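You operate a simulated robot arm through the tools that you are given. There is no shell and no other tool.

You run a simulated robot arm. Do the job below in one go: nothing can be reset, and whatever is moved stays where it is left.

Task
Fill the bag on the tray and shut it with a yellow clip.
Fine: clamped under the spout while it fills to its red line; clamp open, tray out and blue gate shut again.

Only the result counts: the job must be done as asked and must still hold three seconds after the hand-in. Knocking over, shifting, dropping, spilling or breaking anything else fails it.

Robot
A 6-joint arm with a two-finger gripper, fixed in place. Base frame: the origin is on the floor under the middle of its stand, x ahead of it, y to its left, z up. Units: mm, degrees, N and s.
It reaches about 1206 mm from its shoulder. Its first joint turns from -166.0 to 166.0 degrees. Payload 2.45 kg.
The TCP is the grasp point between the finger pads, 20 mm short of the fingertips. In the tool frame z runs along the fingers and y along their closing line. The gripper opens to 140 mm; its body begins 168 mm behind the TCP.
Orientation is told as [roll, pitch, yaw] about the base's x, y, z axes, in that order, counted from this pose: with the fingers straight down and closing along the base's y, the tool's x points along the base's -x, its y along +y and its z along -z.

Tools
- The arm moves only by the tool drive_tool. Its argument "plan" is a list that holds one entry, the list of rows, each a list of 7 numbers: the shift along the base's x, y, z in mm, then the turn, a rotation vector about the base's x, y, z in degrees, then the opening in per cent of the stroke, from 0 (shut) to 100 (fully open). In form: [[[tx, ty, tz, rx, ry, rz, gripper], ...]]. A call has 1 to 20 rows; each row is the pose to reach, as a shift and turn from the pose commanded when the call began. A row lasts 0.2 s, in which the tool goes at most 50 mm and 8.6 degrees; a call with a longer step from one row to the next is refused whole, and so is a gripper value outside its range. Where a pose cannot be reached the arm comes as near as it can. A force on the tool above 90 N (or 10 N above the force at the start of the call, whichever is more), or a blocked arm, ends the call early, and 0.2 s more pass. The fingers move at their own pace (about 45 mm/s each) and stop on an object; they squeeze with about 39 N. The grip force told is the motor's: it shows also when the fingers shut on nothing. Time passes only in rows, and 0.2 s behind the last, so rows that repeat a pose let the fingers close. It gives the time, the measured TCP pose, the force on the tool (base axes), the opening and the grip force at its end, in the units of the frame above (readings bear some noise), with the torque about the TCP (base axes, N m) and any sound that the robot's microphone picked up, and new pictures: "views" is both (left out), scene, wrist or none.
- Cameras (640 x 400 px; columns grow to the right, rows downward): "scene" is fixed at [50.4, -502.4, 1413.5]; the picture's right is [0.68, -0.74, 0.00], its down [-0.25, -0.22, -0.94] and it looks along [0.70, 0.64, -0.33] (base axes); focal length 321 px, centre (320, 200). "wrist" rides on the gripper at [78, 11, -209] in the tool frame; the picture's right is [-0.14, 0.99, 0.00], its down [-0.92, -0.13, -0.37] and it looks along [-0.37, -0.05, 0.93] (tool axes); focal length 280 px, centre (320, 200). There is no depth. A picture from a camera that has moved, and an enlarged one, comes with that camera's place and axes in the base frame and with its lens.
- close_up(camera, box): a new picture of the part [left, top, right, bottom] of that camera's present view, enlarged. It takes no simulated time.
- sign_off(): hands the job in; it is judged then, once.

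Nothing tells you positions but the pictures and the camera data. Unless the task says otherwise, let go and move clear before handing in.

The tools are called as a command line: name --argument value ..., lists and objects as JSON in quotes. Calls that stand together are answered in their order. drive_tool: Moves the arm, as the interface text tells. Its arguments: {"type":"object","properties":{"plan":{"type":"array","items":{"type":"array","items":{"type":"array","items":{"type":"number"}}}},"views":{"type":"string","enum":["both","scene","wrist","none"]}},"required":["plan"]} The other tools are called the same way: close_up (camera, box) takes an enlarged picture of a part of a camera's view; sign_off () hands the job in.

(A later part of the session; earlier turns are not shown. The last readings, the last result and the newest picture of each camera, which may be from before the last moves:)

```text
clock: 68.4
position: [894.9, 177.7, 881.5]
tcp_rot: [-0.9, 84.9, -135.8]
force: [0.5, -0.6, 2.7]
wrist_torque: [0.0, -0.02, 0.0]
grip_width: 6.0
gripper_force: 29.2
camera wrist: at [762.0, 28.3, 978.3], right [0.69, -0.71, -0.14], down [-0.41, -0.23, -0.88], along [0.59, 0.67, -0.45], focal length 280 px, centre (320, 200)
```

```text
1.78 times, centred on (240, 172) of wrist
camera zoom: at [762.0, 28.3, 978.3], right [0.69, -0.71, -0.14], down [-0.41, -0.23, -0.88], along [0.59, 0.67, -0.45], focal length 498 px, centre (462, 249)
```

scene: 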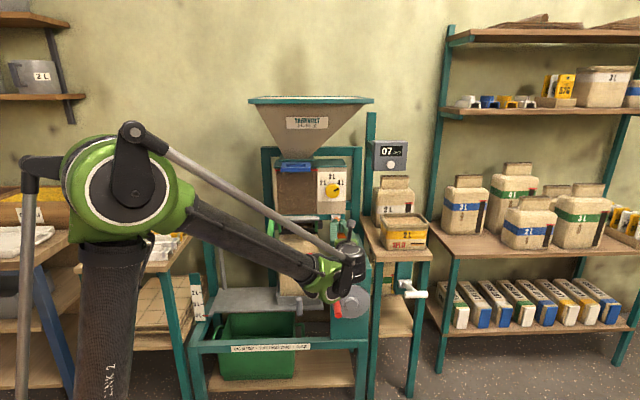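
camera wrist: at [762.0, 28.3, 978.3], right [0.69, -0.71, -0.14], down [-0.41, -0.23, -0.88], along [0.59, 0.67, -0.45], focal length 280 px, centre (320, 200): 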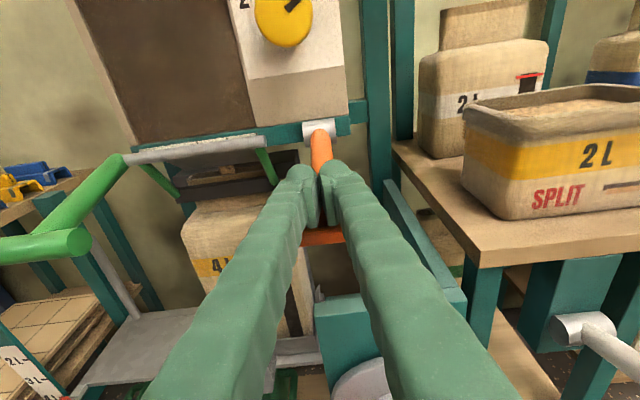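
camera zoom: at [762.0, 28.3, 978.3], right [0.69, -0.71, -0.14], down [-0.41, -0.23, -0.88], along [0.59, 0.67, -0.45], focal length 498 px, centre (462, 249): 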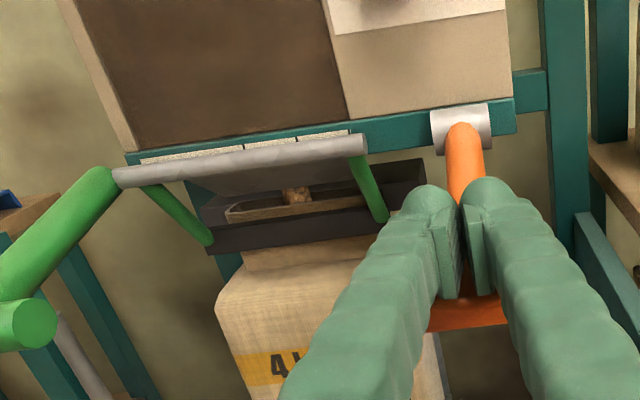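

The stream is thicker now and landing in the neck. I'll press a bit further and keep watching.

drive_tool --plan '[[[1, 1, -5, 0, 0, 0, 0], [2, 2, -10, 0, 0, 0, 0], [3, 3, -15, 0, 0, 0, 0], [4, 4, -20, 0, 0, 0, 0]]]' --views "wrist"

close_up --camera "scene" --box '[260, 140, 380, 240]'

close_up --camera "wrist" --box '[60, 60, 420, 285]'

```text
clock: 69.4
position: [899.4, 183.0, 861.8]
tcp_rot: [-1.0, 85.0, -136.0]
force: [0.4, -1.2, 3.8]
wrist_torque: [-0.03, -0.03, -0.05]
grip_width: 6.0
gripper_force: 29.6
camera wrist: at [766.1, 33.1, 958.4], right [0.69, -0.71, -0.14], down [-0.41, -0.23, -0.88], along [0.59, 0.67, -0.45], focal length 280 px, centre (320, 200)
```

wrist: 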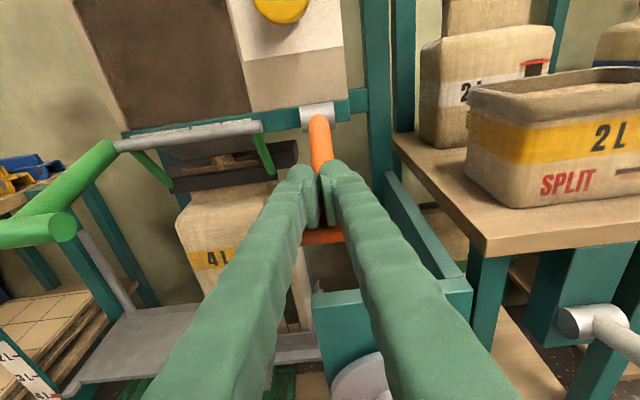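

```text
4.00 times, centred on (320, 190) of scene
camera zoom: at [50.4, -502.4, 1413.5], right [0.68, -0.74, 0.0], down [-0.25, -0.22, -0.94], along [0.7, 0.64, -0.33], focal length 1284 px, centre (320, 240)
```

zoom: 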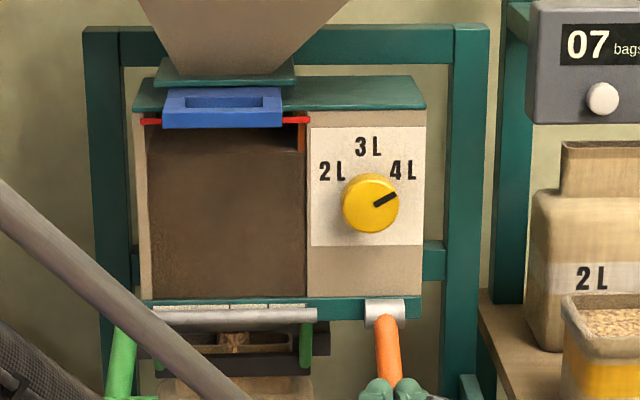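

```text
1.78 times, centred on (240, 172) of wrist
camera zoom: at [766.1, 33.1, 958.4], right [0.69, -0.71, -0.14], down [-0.41, -0.23, -0.88], along [0.59, 0.67, -0.45], focal length 498 px, centre (462, 249)
```

zoom: 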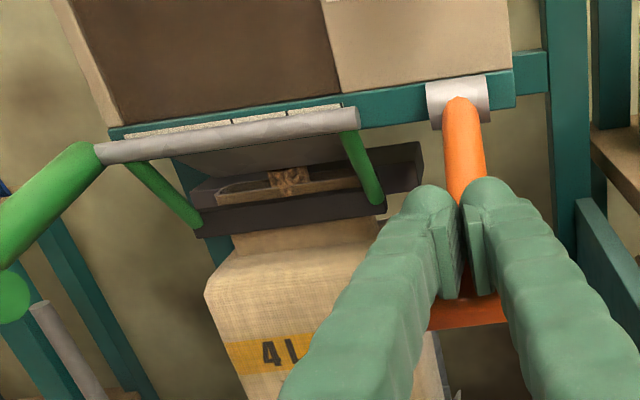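

Grain is flowing cleanly into the neck and the chamber level is dropping. I'll hold the lever here for a couple of seconds and check.

drive_tool --plan '[[[0, 0, 0, 0, 0, 0, 0], [0, 0, 0, 0, 0, 0, 0], [0, 0, 0, 0, 0, 0, 0], [0, 0, 0, 0, 0, 0, 0], [0, 0, 0, 0, 0, 0, 0], [0, 0, 0, 0, 0, 0, 0], [0, 0, 0, 0, 0, 0, 0]]]' --views "wrist"

close_up --camera "scene" --box '[260, 140, 380, 240]'

close_up --camera "wrist" --box '[120, 120, 360, 340]'

```text
clock: 71.0
position: [899.1, 182.3, 863.2]
tcp_rot: [-0.8, 84.8, -135.8]
force: [-1.7, 0.0, 3.8]
wrist_torque: [0.03, -0.04, 0.02]
grip_width: 6.1
gripper_force: 29.1
camera wrist: at [766.1, 33.1, 958.5], right [0.69, -0.71, -0.14], down [-0.41, -0.23, -0.88], along [0.59, 0.67, -0.45], focal length 280 px, centre (320, 200)
```

wrist: 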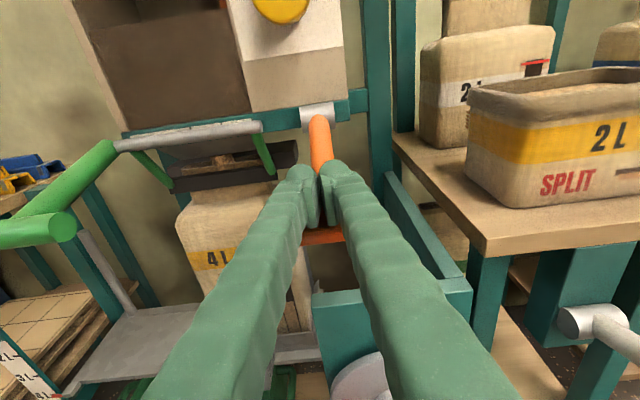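

```text
4.00 times, centred on (320, 190) of scene
camera zoom: at [50.4, -502.4, 1413.5], right [0.68, -0.74, 0.0], down [-0.25, -0.22, -0.94], along [0.7, 0.64, -0.33], focal length 1284 px, centre (320, 240)
```

zoom: 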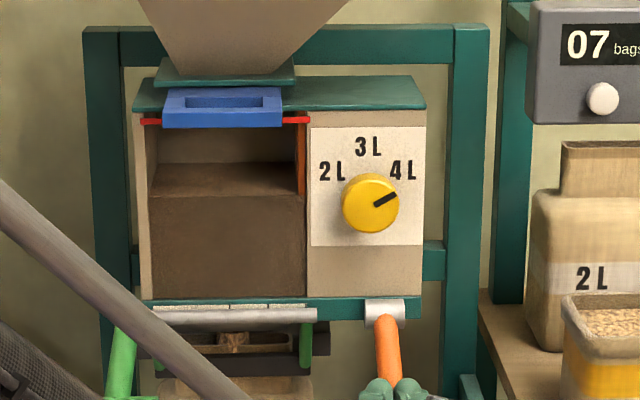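

```text
1.82 times, centred on (240, 230) of wrist
camera zoom: at [766.1, 33.1, 958.5], right [0.69, -0.71, -0.14], down [-0.41, -0.23, -0.88], along [0.59, 0.67, -0.45], focal length 510 px, centre (466, 146)
```

zoom: 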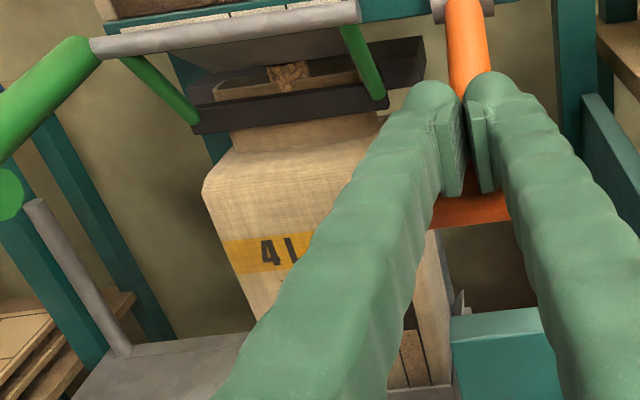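

The chamber is a little above half and draining at about 17 % per second. I'll keep the lever down for about three more seconds.

drive_tool --plan '[[[0, 0, 0, 0, 0, 0, 0], [0, 0, 0, 0, 0, 0, 0], [0, 0, 0, 0, 0, 0, 0], [0, 0, 0, 0, 0, 0, 0], [0, 0, 0, 0, 0, 0, 0], [0, 0, 0, 0, 0, 0, 0], [0, 0, 0, 0, 0, 0, 0], [0, 0, 0, 0, 0, 0, 0], [0, 0, 0, 0, 0, 0, 0], [0, 0, 0, 0, 0, 0, 0], [0, 0, 0, 0, 0, 0, 0], [0, 0, 0, 0, 0, 0, 0], [0, 0, 0, 0, 0, 0, 0]]]' --views "wrist"

close_up --camera "scene" --box '[260, 140, 380, 240]'

```text
clock: 73.8
position: [898.3, 182.4, 861.9]
tcp_rot: [-0.9, 84.9, -135.8]
force: [-1.6, 0.3, 3.0]
wrist_torque: [0.03, -0.01, -0.04]
grip_width: 5.9
gripper_force: 29.0
camera wrist: at [766.1, 33.0, 958.5], right [0.69, -0.71, -0.14], down [-0.41, -0.23, -0.88], along [0.59, 0.67, -0.45], focal length 280 px, centre (320, 200)
```

wrist: 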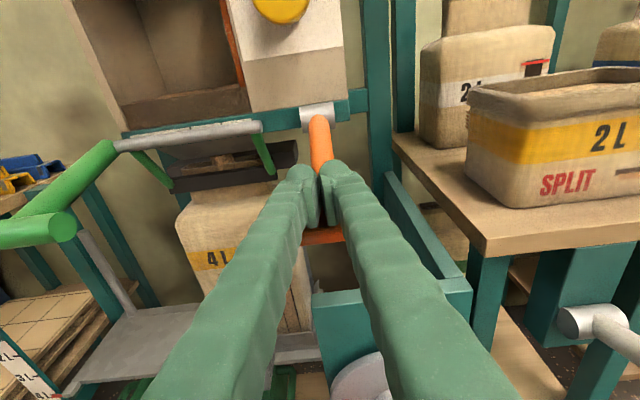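

```text
4.00 times, centred on (320, 190) of scene
camera zoom: at [50.4, -502.4, 1413.5], right [0.68, -0.74, 0.0], down [-0.25, -0.22, -0.94], along [0.7, 0.64, -0.33], focal length 1284 px, centre (320, 240)
```

zoom: 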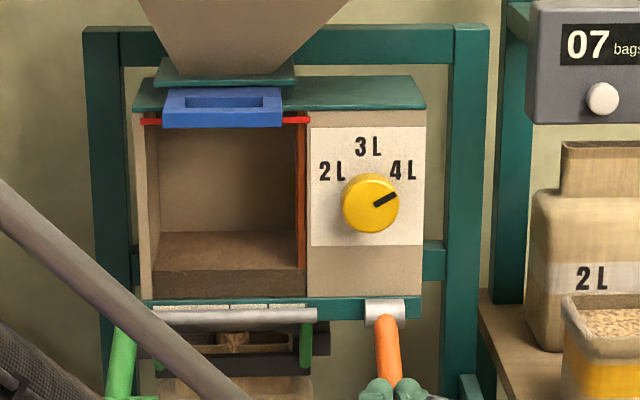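

About 15 % is left in the chamber. I'll hold another couple of seconds until it's empty.

drive_tool --plan '[[[0, 0, 0, 0, 0, 0, 0], [0, 0, 0, 0, 0, 0, 0], [0, 0, 0, 0, 0, 0, 0], [0, 0, 0, 0, 0, 0, 0], [0, 0, 0, 0, 0, 0, 0], [0, 0, 0, 0, 0, 0, 0], [0, 0, 0, 0, 0, 0, 0], [0, 0, 0, 0, 0, 0, 0], [0, 0, 0, 0, 0, 0, 0], [0, 0, 0, 0, 0, 0, 0]]]' --views "wrist"

close_up --camera "scene" --box '[260, 140, 380, 240]'

close_up --camera "wrist" --box '[120, 100, 360, 320]'

```text
clock: 76.0
position: [898.8, 182.3, 862.4]
tcp_rot: [-1.0, 84.9, -135.7]
force: [-1.2, -1.4, 2.6]
wrist_torque: [0.03, -0.01, -0.02]
grip_width: 6.0
gripper_force: 29.5
camera wrist: at [766.1, 33.0, 958.5], right [0.69, -0.71, -0.14], down [-0.41, -0.23, -0.88], along [0.59, 0.67, -0.45], focal length 280 px, centre (320, 200)
```

wrist: 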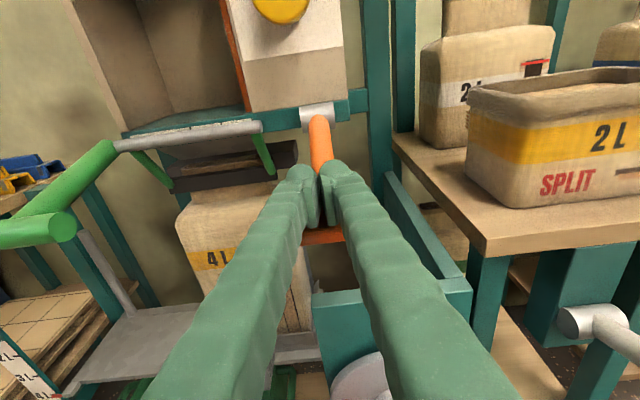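

```text
4.00 times, centred on (320, 190) of scene
camera zoom: at [50.4, -502.4, 1413.5], right [0.68, -0.74, 0.0], down [-0.25, -0.22, -0.94], along [0.7, 0.64, -0.33], focal length 1284 px, centre (320, 240)
```

zoom: 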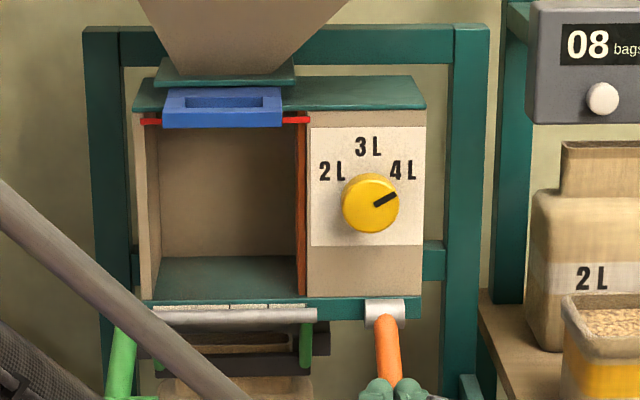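

```text
1.82 times, centred on (240, 210) of wrist
camera zoom: at [766.1, 33.0, 958.5], right [0.69, -0.71, -0.14], down [-0.41, -0.23, -0.88], along [0.59, 0.67, -0.45], focal length 510 px, centre (466, 182)
```

zoom: 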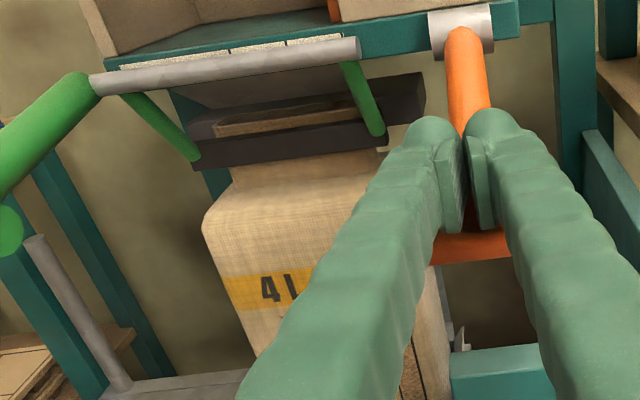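

The chamber is empty and the counter has gone to 08. I'll raise the fingers to see whether the orange lever comes back by itself.

drive_tool --plan '[[[0, 0, 8, 0, 0, 0, 0], [0, 0, 20, 0, 0, 0, 0], [-2, -2, 35, 0, 0, 0, 0], [-4, -4, 55, 0, 0, 0, 0], [-8, -8, 80, 0, 0, 0, 0], [-14, -14, 105, 0, 0, 0, 0], [-30, -30, 120, 0, 0, 0, 0], [-60, -60, 125, 0, 0, 0, 0], [-90, -90, 125, 0, 0, 0, 0]]]' --views "both"

close_up --camera "wrist" --box '[160, 80, 440, 260]'

close_up --camera "scene" --box '[260, 180, 380, 320]'

```text
clock: 78.0
position: [809.2, 92.0, 985.2]
tcp_rot: [-0.7, 85.1, -135.5]
force: [0.2, 0.3, -0.8]
wrist_torque: [0.0, 0.0, 0.01]
grip_width: 0.2
gripper_force: 29.7
camera wrist: at [676.2, -57.8, 1081.8], right [0.69, -0.71, -0.14], down [-0.41, -0.23, -0.88], along [0.59, 0.67, -0.45], focal length 280 px, centre (320, 200)
```

scene: 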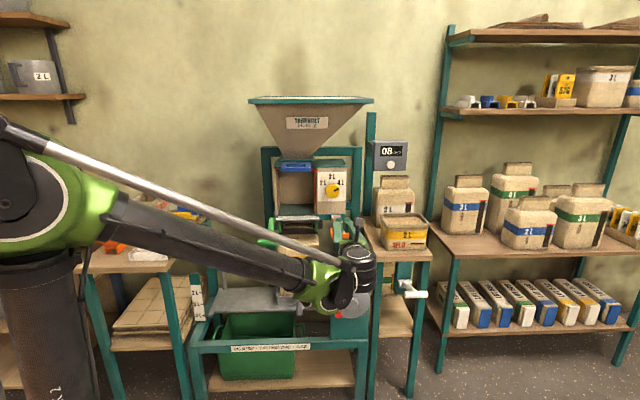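
wrist: 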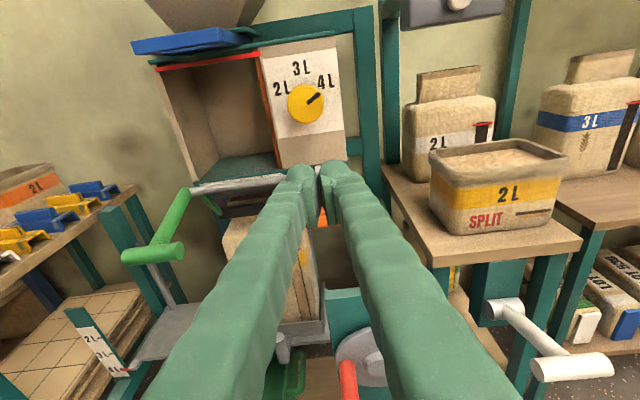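

```text
2.22 times, centred on (300, 170) of wrist
camera zoom: at [676.2, -57.8, 1081.8], right [0.69, -0.71, -0.14], down [-0.41, -0.23, -0.88], along [0.59, 0.67, -0.45], focal length 623 px, centre (364, 267)
```

zoom: 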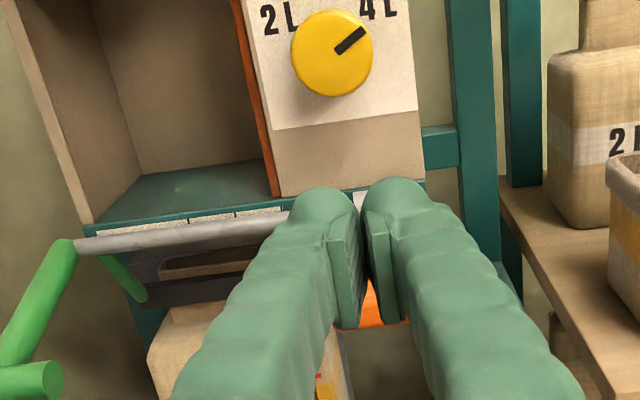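

```text
2.86 times, centred on (320, 250) of scene
camera zoom: at [50.4, -502.4, 1413.5], right [0.68, -0.74, 0.0], down [-0.25, -0.22, -0.94], along [0.7, 0.64, -0.33], focal length 918 px, centre (320, 57)
```

zoom: 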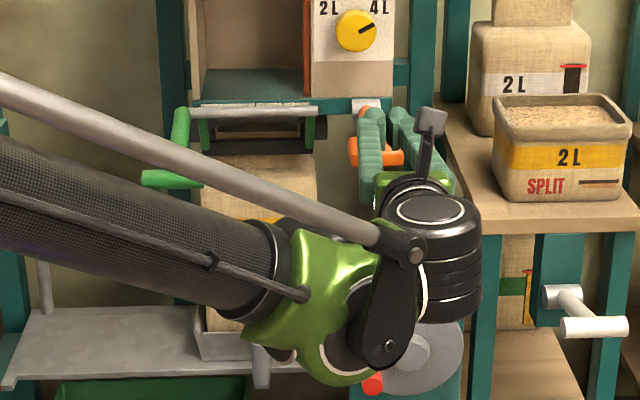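

The lever has sprung back up to its original place. Now I'll open the clamp by going under the green handle (axis at about z 864, depth 768) and lifting it; first I move into position below and in front of it.

drive_tool --plan '[[[-20, 10, 0, 0, 0, 0, 0], [-45, 40, -15, 0, 0, 0, 0], [-70, 70, -40, 0, 0, 0, 0], [-95, 100, -65, 0, 0, 0, 0], [-118, 130, -90, 0, 0, 0, 0], [-140, 160, -115, 0, 0, 0, 0], [-162, 190, -140, 0, 0, 0, 0], [-183, 215, -159, 0, 0, 0, 0], [-183, 215, -159, 0, 0, 0, 0]]]' --views "both"

close_up --camera "scene" --box '[240, 180, 360, 320]'

close_up --camera "wrist" --box '[200, 60, 480, 235]'

```text
clock: 80.0
position: [625.1, 308.1, 825.6]
tcp_rot: [-0.9, 84.9, -135.8]
force: [-1.1, -0.2, 0.3]
wrist_torque: [0.02, 0.04, 0.04]
grip_width: 0.0
gripper_force: 29.3
camera wrist: at [492.2, 158.5, 923.4], right [0.69, -0.71, -0.14], down [-0.41, -0.23, -0.88], along [0.59, 0.67, -0.45], focal length 280 px, centre (320, 200)
```

scene: 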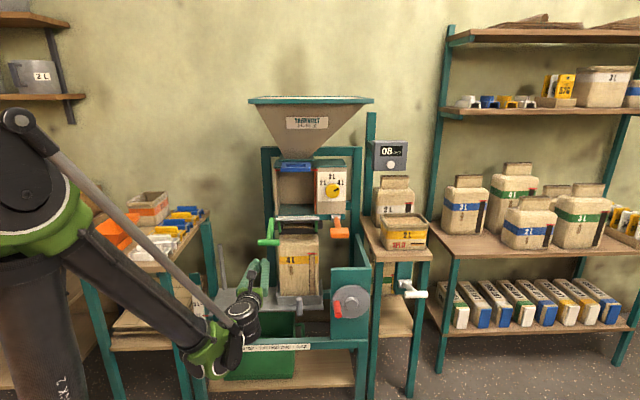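
wrist: 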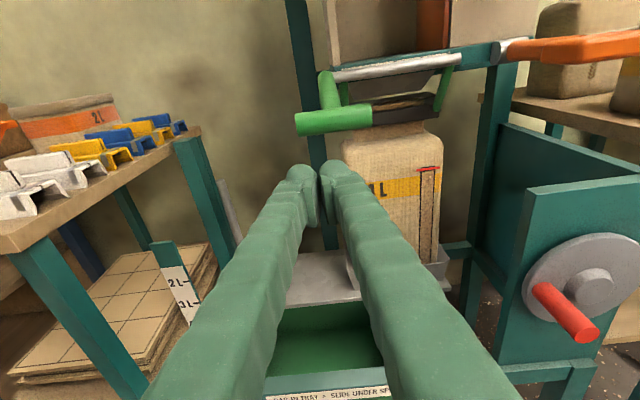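

```text
2.86 times, centred on (300, 250) of scene
camera zoom: at [50.4, -502.4, 1413.5], right [0.68, -0.74, 0.0], down [-0.25, -0.22, -0.94], along [0.7, 0.64, -0.33], focal length 918 px, centre (377, 57)
```

zoom: 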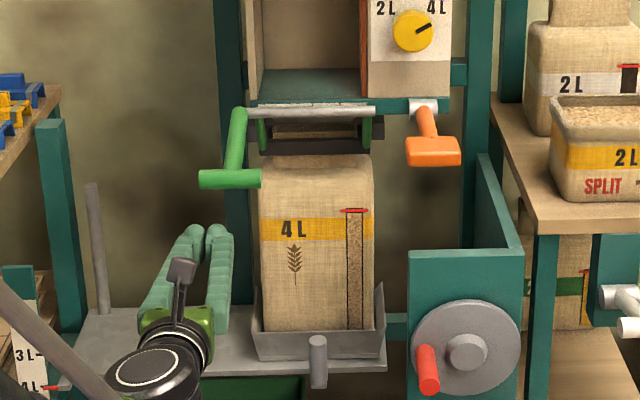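

```text
2.29 times, centred on (340, 148) of wrist
camera zoom: at [492.2, 158.5, 923.4], right [0.69, -0.71, -0.14], down [-0.41, -0.23, -0.88], along [0.59, 0.67, -0.45], focal length 641 px, centre (274, 320)
```

zoom: 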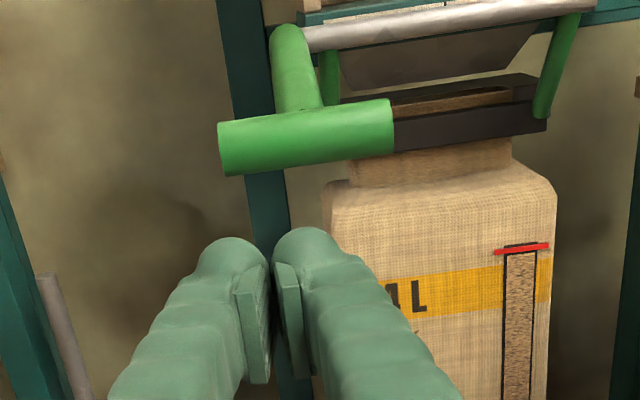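

The bag window now shows grain up to its red line. I'll move the fingers under the handle and then lift it.

drive_tool --plan '[[[10, 0, -9, 0, 0, 0, 0], [30, 18, -9, 0, 0, 0, 0], [50, 36, -9, 0, 0, 0, 0], [70, 54, -9, 0, 0, 0, 0], [87, 71.6, -9, 0, 0, 0, 0], [87, 71.6, -9, 0, 0, 0, 0]]]' --views "both"

close_up --camera "scene" --box '[240, 180, 360, 280]'

```text
clock: 81.4
position: [712.3, 378.9, 819.6]
tcp_rot: [-0.9, 84.9, -135.8]
force: [-0.5, 0.5, -0.5]
wrist_torque: [0.06, -0.01, -0.01]
grip_width: 0.0
gripper_force: 29.5
camera wrist: at [579.0, 229.2, 916.0], right [0.69, -0.71, -0.14], down [-0.41, -0.23, -0.88], along [0.59, 0.67, -0.45], focal length 280 px, centre (320, 200)
```

scene: 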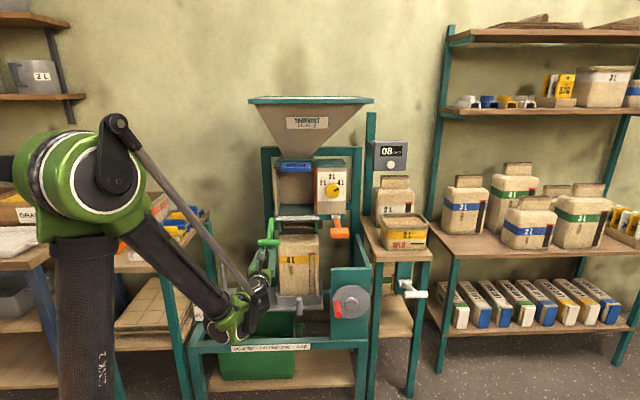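
wrist: 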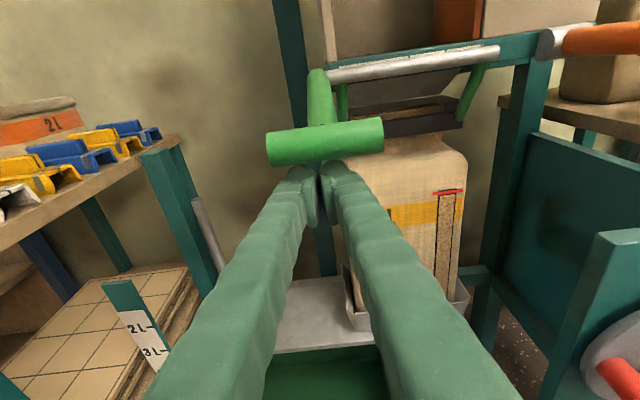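

```text
4.00 times, centred on (300, 230) of scene
camera zoom: at [50.4, -502.4, 1413.5], right [0.68, -0.74, 0.0], down [-0.25, -0.22, -0.94], along [0.7, 0.64, -0.33], focal length 1284 px, centre (400, 80)
```

zoom: 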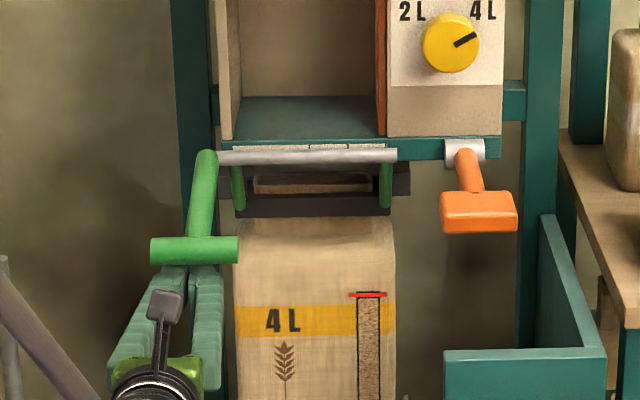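

The fingers are under the handle. I'll lift in small steps and check.

drive_tool --plan '[[[0, 0, 6, 0, 0, 0, 0], [0, 0, 12, 0, 0, 0, 0], [0, 0, 18, 0, 0, 0, 0], [0, 0, 24, 0, 0, 0, 0], [0, 0, 30, 0, 0, 0, 0]]]' --views "wrist"

close_up --camera "scene" --box '[240, 180, 360, 280]'

```text
clock: 82.6
position: [713.9, 379.6, 849.3]
tcp_rot: [-1.0, 84.9, -135.9]
force: [0.6, 0.4, 0.9]
wrist_torque: [0.0, 0.03, -0.02]
grip_width: 0.0
gripper_force: 29.5
camera wrist: at [580.4, 229.4, 945.4], right [0.69, -0.71, -0.14], down [-0.41, -0.23, -0.88], along [0.59, 0.67, -0.45], focal length 280 px, centre (320, 200)
```

wrist: 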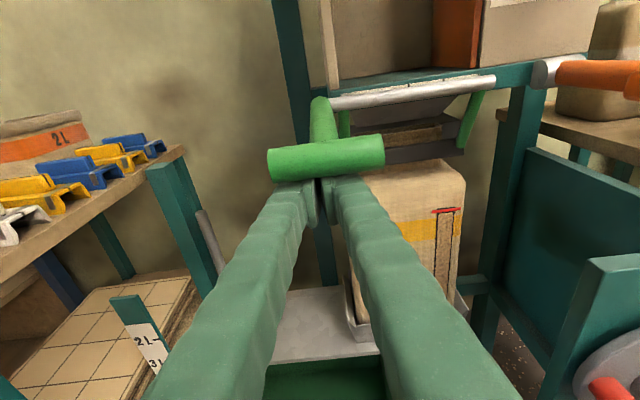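

```text
4.00 times, centred on (300, 230) of scene
camera zoom: at [50.4, -502.4, 1413.5], right [0.68, -0.74, 0.0], down [-0.25, -0.22, -0.94], along [0.7, 0.64, -0.33], focal length 1284 px, centre (400, 80)
```

zoom: 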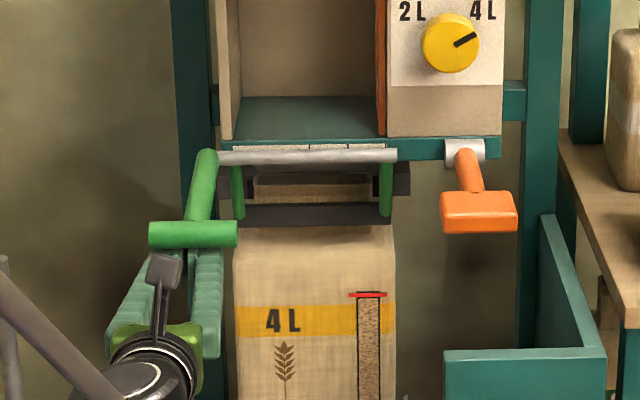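

The clamp is opening easily. I'll keep lifting toward the original raised position.

drive_tool --plan '[[[0, 0, 7, 0, 0, 0, 0], [-1, -1, 14, 0, 0, 0, 0], [-1, -1, 21, 0, 0, 0, 0], [-2, -2, 28, 0, 0, 0, 0], [-2, -2, 35, 0, 0, 0, 0], [-2, -2, 42, 0, 0, 0, 0], [-2, -2, 49, 0, 0, 0, 0], [-1, -1, 56, 0, 0, 0, 0], [-1, -1, 63, 0, 0, 0, 0], [0, 0, 70, 0, 0, 0, 0]]]' --views "wrist"

close_up --camera "scene" --box '[240, 180, 360, 280]'

```text
clock: 84.8
position: [712.9, 378.6, 918.4]
tcp_rot: [-0.8, 84.9, -135.8]
force: [1.2, 0.3, 0.1]
wrist_torque: [0.02, 0.03, 0.04]
grip_width: 0.1
gripper_force: 29.5
camera wrist: at [579.5, 229.7, 1015.5], right [0.69, -0.71, -0.14], down [-0.41, -0.23, -0.88], along [0.59, 0.67, -0.45], focal length 280 px, centre (320, 200)
```

wrist: 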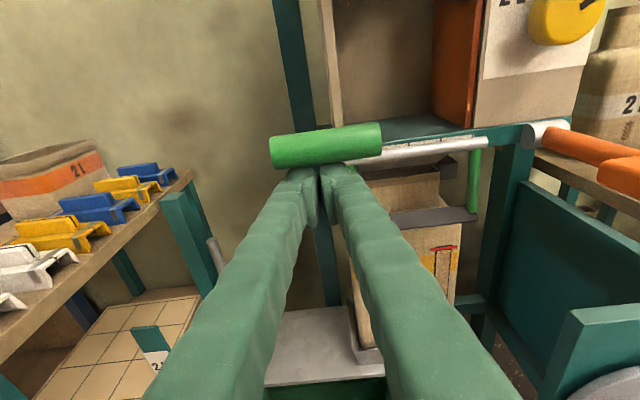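

```text
4.00 times, centred on (300, 230) of scene
camera zoom: at [50.4, -502.4, 1413.5], right [0.68, -0.74, 0.0], down [-0.25, -0.22, -0.94], along [0.7, 0.64, -0.33], focal length 1284 px, centre (400, 80)
```

zoom: 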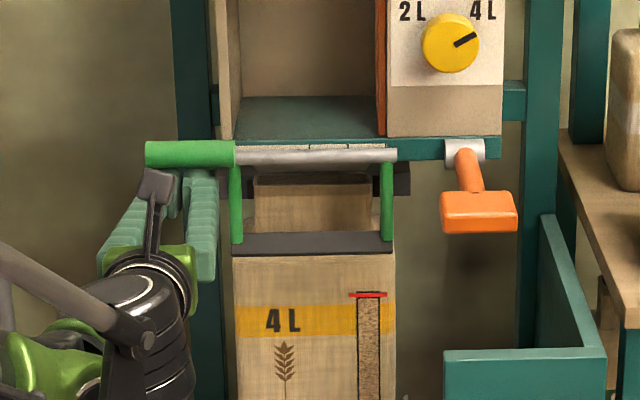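

The handle and bail are back at their original open position. I'll lower the fingers a little, back out, and check that the clamp stays open.

drive_tool --plan '[[[0, 0, -6, 0, 0, 0, 0], [0, 0, -14, 0, 0, 0, 0], [-12, -12, -18, 0, 0, 0, 0], [-32, -32, -25, 0, 0, 0, 0], [-57, -57, -40, 0, 0, 0, 0], [-82, -82, -60, 0, 0, 0, 0], [-100, -100, -85, 0, 0, 0, 20], [-105, -110, -110, 0, 0, 0, 50]]]' --views "both"

close_up --camera "scene" --box '[240, 180, 360, 320]'

close_up --camera "wrist" --box '[260, 60, 480, 220]'

```text
clock: 86.6
position: [606.7, 269.5, 808.6]
tcp_rot: [-0.8, 84.9, -135.8]
force: [-0.2, -0.2, 0.4]
wrist_torque: [0.02, -0.02, -0.03]
grip_width: 50.3
gripper_force: 0.1
camera wrist: at [473.5, 119.9, 905.3], right [0.69, -0.71, -0.14], down [-0.41, -0.23, -0.88], along [0.59, 0.67, -0.45], focal length 280 px, centre (320, 200)
```

scene: 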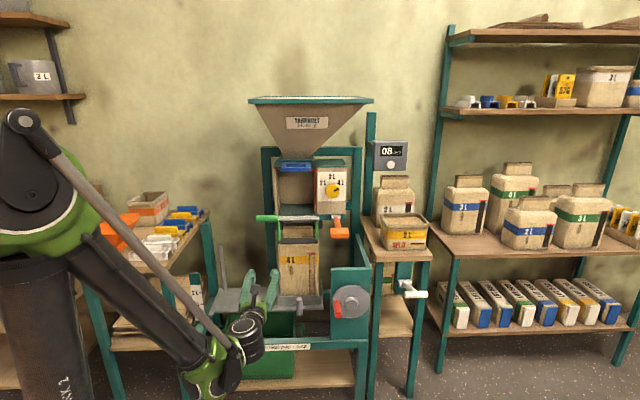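
wrist: 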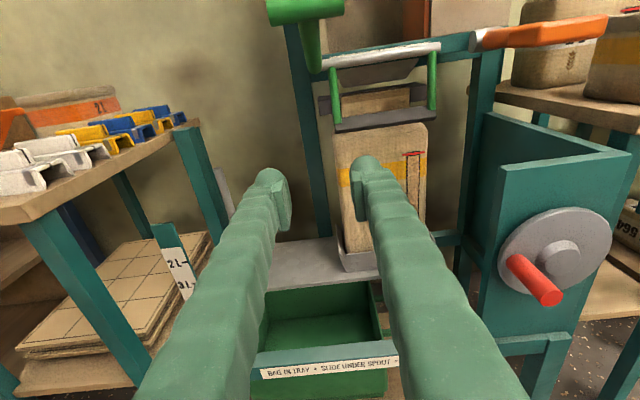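

```text
2.86 times, centred on (300, 250) of scene
camera zoom: at [50.4, -502.4, 1413.5], right [0.68, -0.74, 0.0], down [-0.25, -0.22, -0.94], along [0.7, 0.64, -0.33], focal length 918 px, centre (377, 57)
```

zoom: 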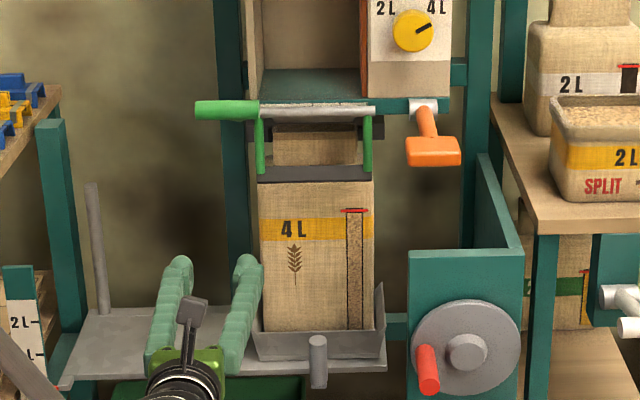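

```text
2.50 times, centred on (370, 140) of wrist
camera zoom: at [473.5, 119.9, 905.3], right [0.69, -0.71, -0.14], down [-0.41, -0.23, -0.88], along [0.59, 0.67, -0.45], focal length 701 px, centre (195, 350)
```

zoom: 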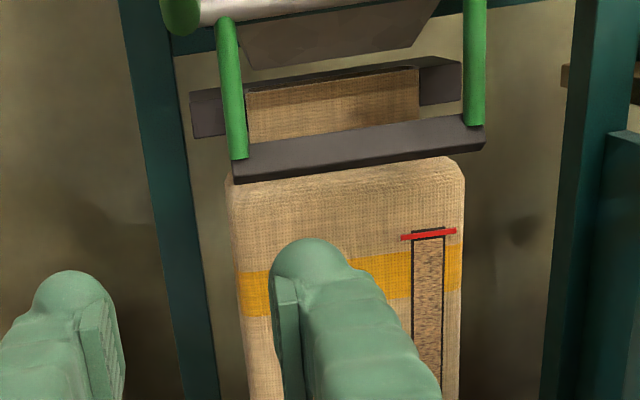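

The clamp is open, the bag is full to its red line and everything is back in place above. Now I'll go back to the tray peg: first tilting the tool down again in free space.

drive_tool --plan '[[[6, -12, -3, -4.9, 4.9, 0, 50], [12, -24, -6, -9.9, 9.9, 0, 50], [18, -36, -9, -14.8, 14.8, 0, 50], [24, -48, -12, -19.8, 19.8, 0, 50], [31, -61, -14, -24.7, 24.7, 0, 50], [31, -61, -14, -24.7, 24.7, 0, 50]]]' --views "wrist"

```text
clock: 88.0
position: [640.8, 207.3, 794.7]
tcp_rot: [-0.2, 49.9, -135.1]
force: [-0.7, 0.6, -0.7]
wrist_torque: [0.0, 0.01, 0.03]
grip_width: 69.7
gripper_force: 0.0
camera wrist: at [571.0, 122.9, 989.8], right [0.64, -0.76, -0.11], down [-0.71, -0.53, -0.47], along [0.3, 0.37, -0.88], focal length 280 px, centre (320, 200)
```

wrist: 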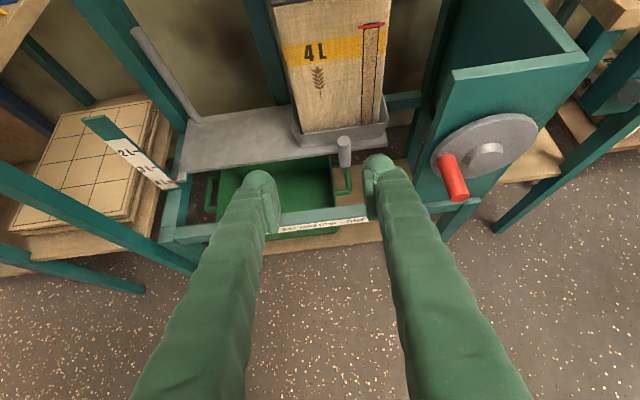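

Same view as when I left the peg. I'll retrace my approach to about 60 mm short of the peg and check the alignment.

drive_tool --plan '[[[24.7, 15, -36, 0, 0, 0, 50], [47.7, 24, -71, 0, 0, 0, 50], [72.7, 36, -101, 0, 0, 0, 50], [97.7, 49, -131, 0, 0, 0, 50], [122.7, 67, -156, 0, 0, 0, 50], [141.7, 85, -181, 0, 0, 0, 50], [157.7, 100, -202, 0, 0, 0, 50], [173.7, 116, -221, 0, 0, 0, 50], [173.7, 116, -221, 0, 0, 0, 50]]]' --views "wrist"

close_up --camera "wrist" --box '[220, 100, 420, 235]'

```text
clock: 90.0
position: [811.4, 327.0, 571.7]
tcp_rot: [-0.1, 50.0, -135.2]
force: [0.3, -0.1, -1.5]
wrist_torque: [0.02, -0.01, 0.02]
grip_width: 69.9
gripper_force: 0.0
camera wrist: at [743.5, 240.9, 767.1], right [0.64, -0.76, -0.11], down [-0.71, -0.53, -0.47], along [0.3, 0.37, -0.88], focal length 280 px, centre (320, 200)
```

wrist: 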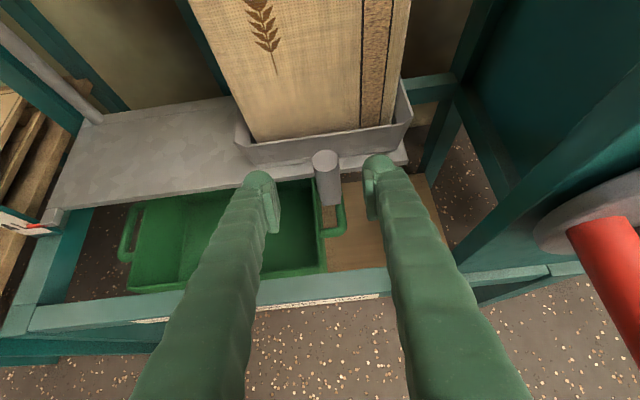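

```text
2.96 times, centred on (320, 168) of wrist
camera zoom: at [743.5, 240.9, 767.1], right [0.64, -0.76, -0.11], down [-0.71, -0.53, -0.47], along [0.3, 0.37, -0.88], focal length 831 px, centre (320, 296)
```

zoom: 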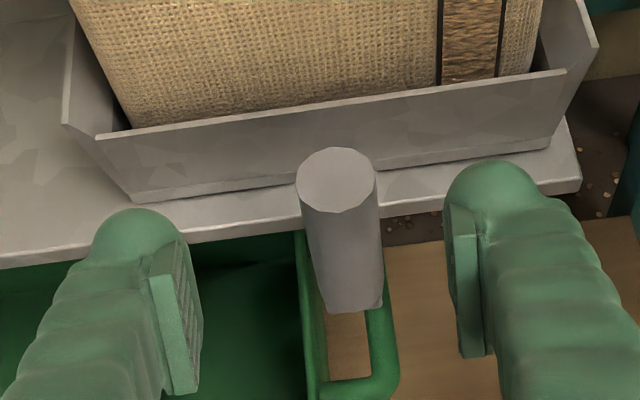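

The peg is about 5 mm right of my centre line. I'll correct that and advance onto it.

drive_tool --plan '[[[3.5, -3.5, 0, 0, 0, 0, 50], [10, 3, -7, 0, 0, 0, 50], [18, 11, -16, 0, 0, 0, 50], [27, 20, -27, 0, 0, 0, 50], [36.8, 29.2, -38, 0, 0, 0, 50], [36.8, 29.2, -38, 0, 0, 0, 50]]]' --views "wrist"

close_up --camera "wrist" --box '[220, 100, 420, 235]'

```text
clock: 91.4
position: [849.2, 355.3, 534.1]
tcp_rot: [-0.2, 50.0, -135.1]
force: [0.4, 1.3, -0.9]
wrist_torque: [-0.03, 0.01, -0.03]
grip_width: 70.1
gripper_force: 0.0
camera wrist: at [781.4, 268.9, 728.4], right [0.64, -0.76, -0.11], down [-0.71, -0.53, -0.47], along [0.3, 0.37, -0.88], focal length 280 px, centre (320, 200)
```

wrist: 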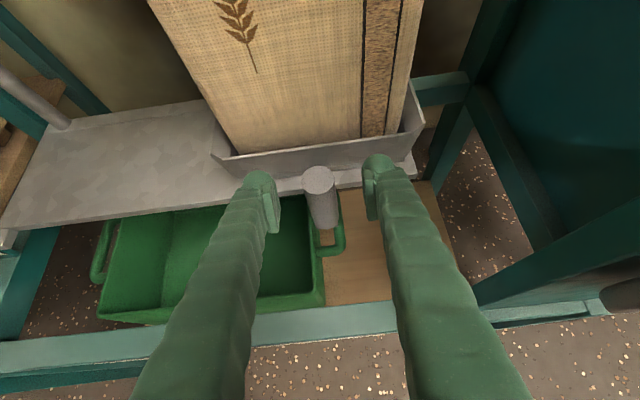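

```text
2.96 times, centred on (320, 168) of wrist
camera zoom: at [781.4, 268.9, 728.4], right [0.64, -0.76, -0.11], down [-0.71, -0.53, -0.47], along [0.3, 0.37, -0.88], focal length 831 px, centre (320, 296)
```

zoom: 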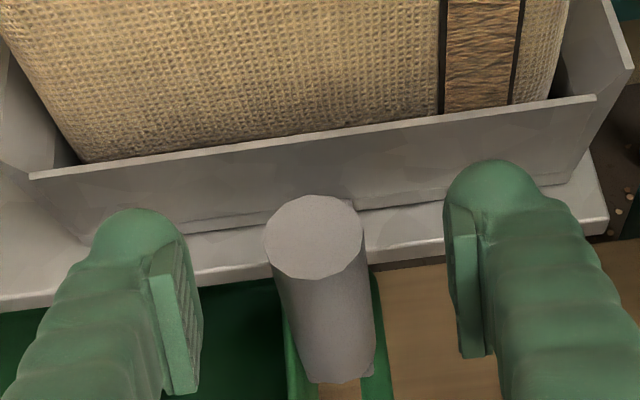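

The peg is between the pads. I'll cage it again and slide the now full bag slowly to the left.

drive_tool --plan '[[[0, 0, 0, 0, 0, 0, 21.5], [0, 0, 0, 0, 0, 0, 21.5], [0, 0, 0, 0, 0, 0, 21.5], [-2, 2, 0, 0, 0, 0, 21.5], [-5, 5, 0, 0, 0, 0, 21.5], [-9, 9, 0, 0, 0, 0, 21.5], [-14, 14, 0, 0, 0, 0, 21.5], [-20, 20, 0, 0, 0, 0, 21.5], [-26, 26, 0, 0, 0, 0, 21.5], [-32, 32, 0, 0, 0, 0, 21.5], [-38, 38, 0, 0, 0, 0, 21.5], [-44, 44, 0, 0, 0, 0, 21.5], [-50, 50, 0, 0, 0, 0, 21.5]]]' --views "both"

close_up --camera "scene" --box '[220, 190, 360, 310]'

```text
clock: 94.2
position: [798.5, 402.1, 536.3]
tcp_rot: [-0.3, 49.9, -135.1]
force: [0.0, -0.1, 0.4]
wrist_torque: [-0.01, 0.02, 0.02]
grip_width: 30.2
gripper_force: 0.1
camera wrist: at [730.8, 318.4, 729.9], right [0.64, -0.76, -0.11], down [-0.71, -0.53, -0.47], along [0.3, 0.37, -0.88], focal length 280 px, centre (320, 200)
```

scene: 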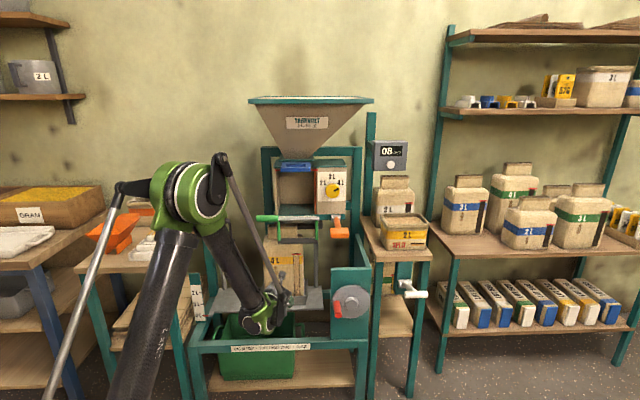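
wrist: 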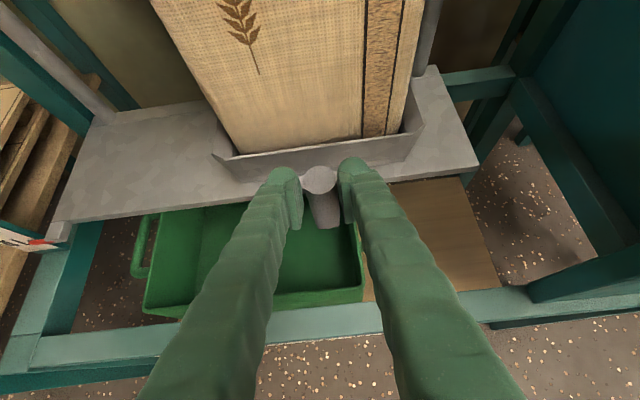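

```text
3.33 times, centred on (290, 250) of scene
camera zoom: at [50.4, -502.4, 1413.5], right [0.68, -0.74, 0.0], down [-0.25, -0.22, -0.94], along [0.7, 0.64, -0.33], focal length 1070 px, centre (420, 33)
```

zoom: 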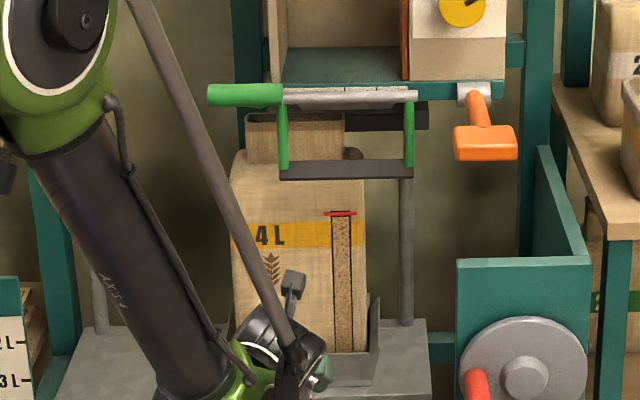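

The tray slides freely. I'll continue left, turning the heading gradually as before to stay clear of the wrist limit.

drive_tool --plan '[[[-6, 6, 0, 0, 0, 0.5, 21.5], [-13, 13, 0, 0, 0, 1, 21.5], [-21, 21, 0, 0, 0, 1.5, 21.5], [-29, 29, 0, 0, 0, 2, 21.5], [-37, 37, 0, 0, 0, 2.5, 21.5], [-45, 45, 0, 0, 0, 3, 21.5], [-53, 53, 0, 0, 0, 3.5, 21.5], [-61, 61, 0, 0, 0, 4, 21.5], [-69, 69, 0, 0, 0, 4.5, 21.5], [-77, 77, 0, 0, 0, 5, 21.5], [-85, 85, 0, 0, 0, 5.5, 21.5], [-93, 93, 0, 0, 0, 6, 21.5], [-101, 101, 0, 0, 0, 6.5, 21.5], [-109, 109, 0, 0, 0, 7, 21.5], [-117, 117, 0, 0, 0, 7.5, 21.5], [-125, 125, 0, 0, 0, 8, 21.5], [-133, 133, 0, 0, 0, 8.5, 21.5], [-140, 140, 0, 0, 0, 9, 21.5]]]' --views "both"

close_up --camera "scene" --box '[180, 220, 300, 320]'

```text
clock: 98.0
position: [660.7, 543.2, 534.8]
tcp_rot: [-0.2, 50.0, -126.0]
force: [0.2, 1.0, 0.7]
wrist_torque: [0.02, 0.03, 0.0]
grip_width: 30.0
gripper_force: 0.1
camera wrist: at [605.3, 448.4, 730.3], right [0.75, -0.65, -0.11], down [-0.62, -0.63, -0.47], along [0.24, 0.42, -0.88], focal length 280 px, centre (320, 200)
```

scene: 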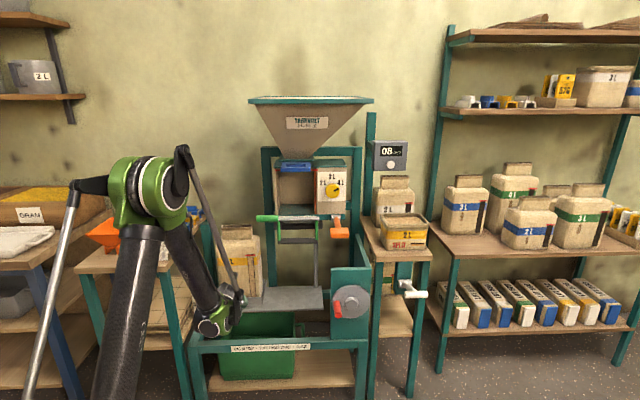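
wrist: 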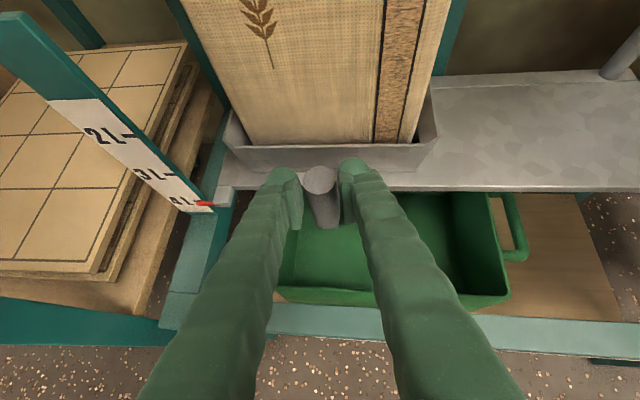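

```text
4.00 times, centred on (240, 270) of scene
camera zoom: at [50.4, -502.4, 1413.5], right [0.68, -0.74, 0.0], down [-0.25, -0.22, -0.94], along [0.7, 0.64, -0.33], focal length 1284 px, centre (640, -80)
```

zoom: 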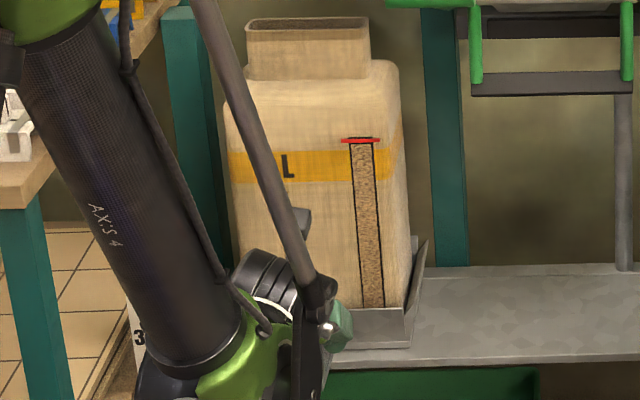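

About 30 mm remain to the tray's original outer position. I'll finish slowly and feel for the stop.

drive_tool --plan '[[[-5, 5, 0, 0, 0, 0, 21.5], [-10, 10, 0, 0, 0, 0, 21.5], [-14, 14, 0, 0, 0, 0, 21.5], [-18, 18, 0, 0, 0, 0, 21.5], [-21, 21, 0, 0, 0, 0, 21.5], [-23, 23, 0, 0, 0, 0, 21.5], [-23, 23, 0, 0, 0, 0, 21.5]]]' --views "both"

close_up --camera "scene" --box '[180, 220, 300, 320]'

```text
clock: 99.6
position: [638.0, 564.3, 535.5]
tcp_rot: [-0.3, 50.0, -126.2]
force: [1.4, -2.0, -0.4]
wrist_torque: [0.02, 0.0, 0.01]
grip_width: 31.2
gripper_force: 0.7
camera wrist: at [582.9, 470.3, 730.0], right [0.75, -0.65, -0.11], down [-0.62, -0.63, -0.47], along [0.24, 0.42, -0.88], focal length 280 px, centre (320, 200)
```

scene: 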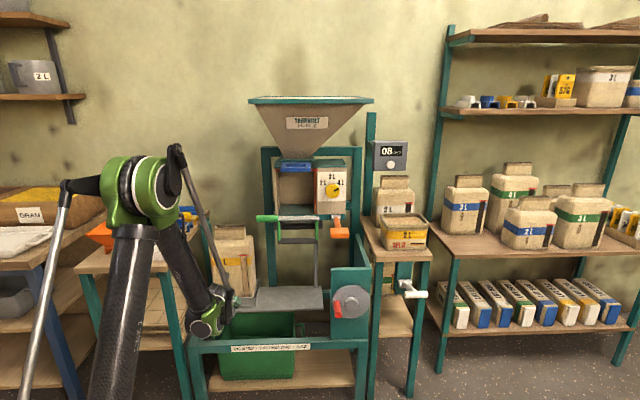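
wrist: 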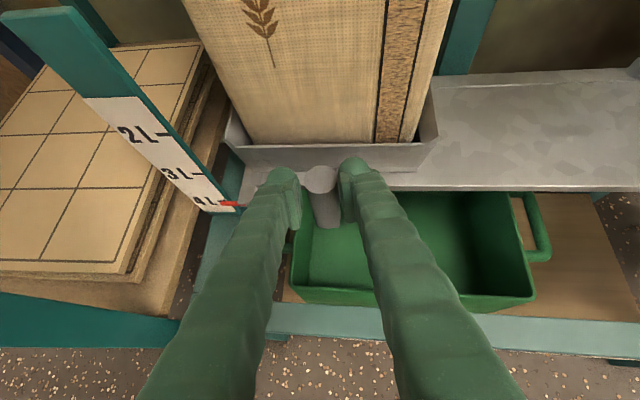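

```text
4.00 times, centred on (240, 270) of scene
camera zoom: at [50.4, -502.4, 1413.5], right [0.68, -0.74, 0.0], down [-0.25, -0.22, -0.94], along [0.7, 0.64, -0.33], focal length 1284 px, centre (640, -80)
```

zoom: 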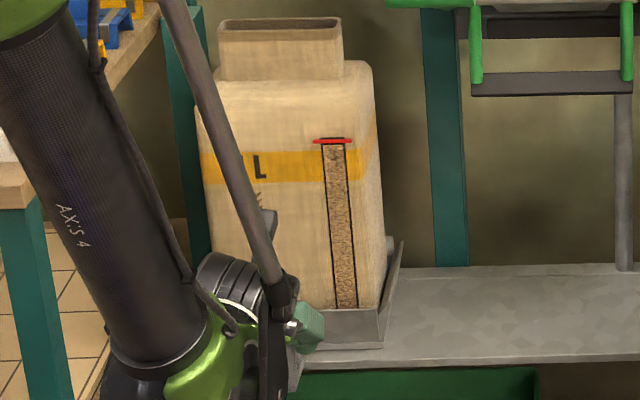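

The tray is at its outer stop. I'll ease off, open the fingers, back out and rise in front of the machine.

drive_tool --plan '[[[1.2, -1.2, 0, 0, 0, 0, 30], [1.2, -1.2, 0, 0, 0, 0, 50], [1.2, -1.2, 0, 0, 0, 0, 50], [-6, -10, 10, 0, 0, 0, 50], [-15, -23, 24, 0, 0, 0, 50], [-26, -37, 40, 0, 0, 0, 50], [-42, -54, 68, 0, 0, 0, 50], [-58, -72, 98, 0, 0, 0, 50], [-76, -90, 132, 0, 0, 0, 50], [-94, -108, 168, 0, 0, 0, 50], [-112, -126, 206, 0, 0, 0, 50], [-130, -144, 246, 0, 0, 0, 50], [-146, -160, 286, 0, 0, 0, 50]]]' --views "both"

close_up --camera "wrist" --box '[0, 0, 240, 150]'

```text
clock: 102.4
position: [490.8, 406.9, 821.0]
tcp_rot: [-0.2, 50.0, -126.1]
force: [1.2, 0.5, -0.2]
wrist_torque: [-0.05, 0.04, -0.01]
grip_width: 70.1
gripper_force: 0.1
camera wrist: at [437.3, 311.6, 1016.7], right [0.75, -0.65, -0.11], down [-0.62, -0.63, -0.47], along [0.24, 0.42, -0.88], focal length 280 px, centre (320, 200)
```

scene: 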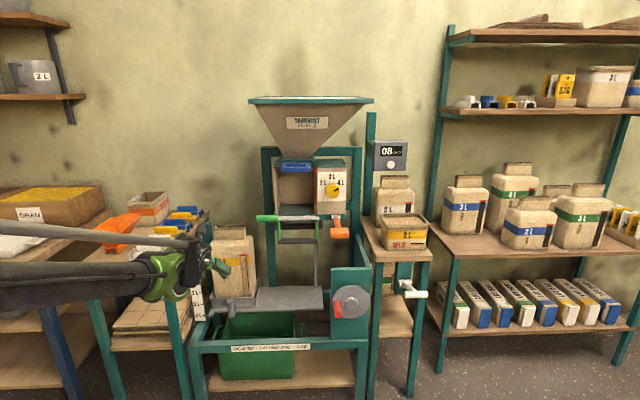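
wrist: 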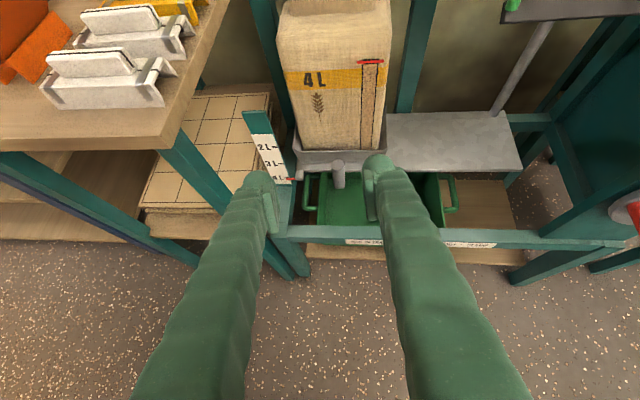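

```text
2.67 times, centred on (120, 75) of wrist
camera zoom: at [437.3, 311.6, 1016.7], right [0.75, -0.65, -0.11], down [-0.62, -0.63, -0.47], along [0.24, 0.42, -0.88], focal length 748 px, centre (853, 533)
```

zoom: 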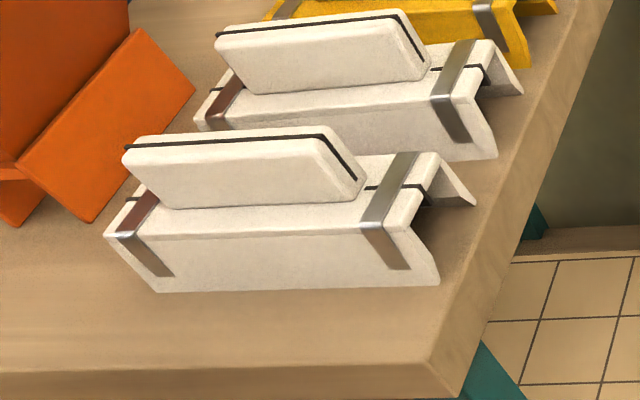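

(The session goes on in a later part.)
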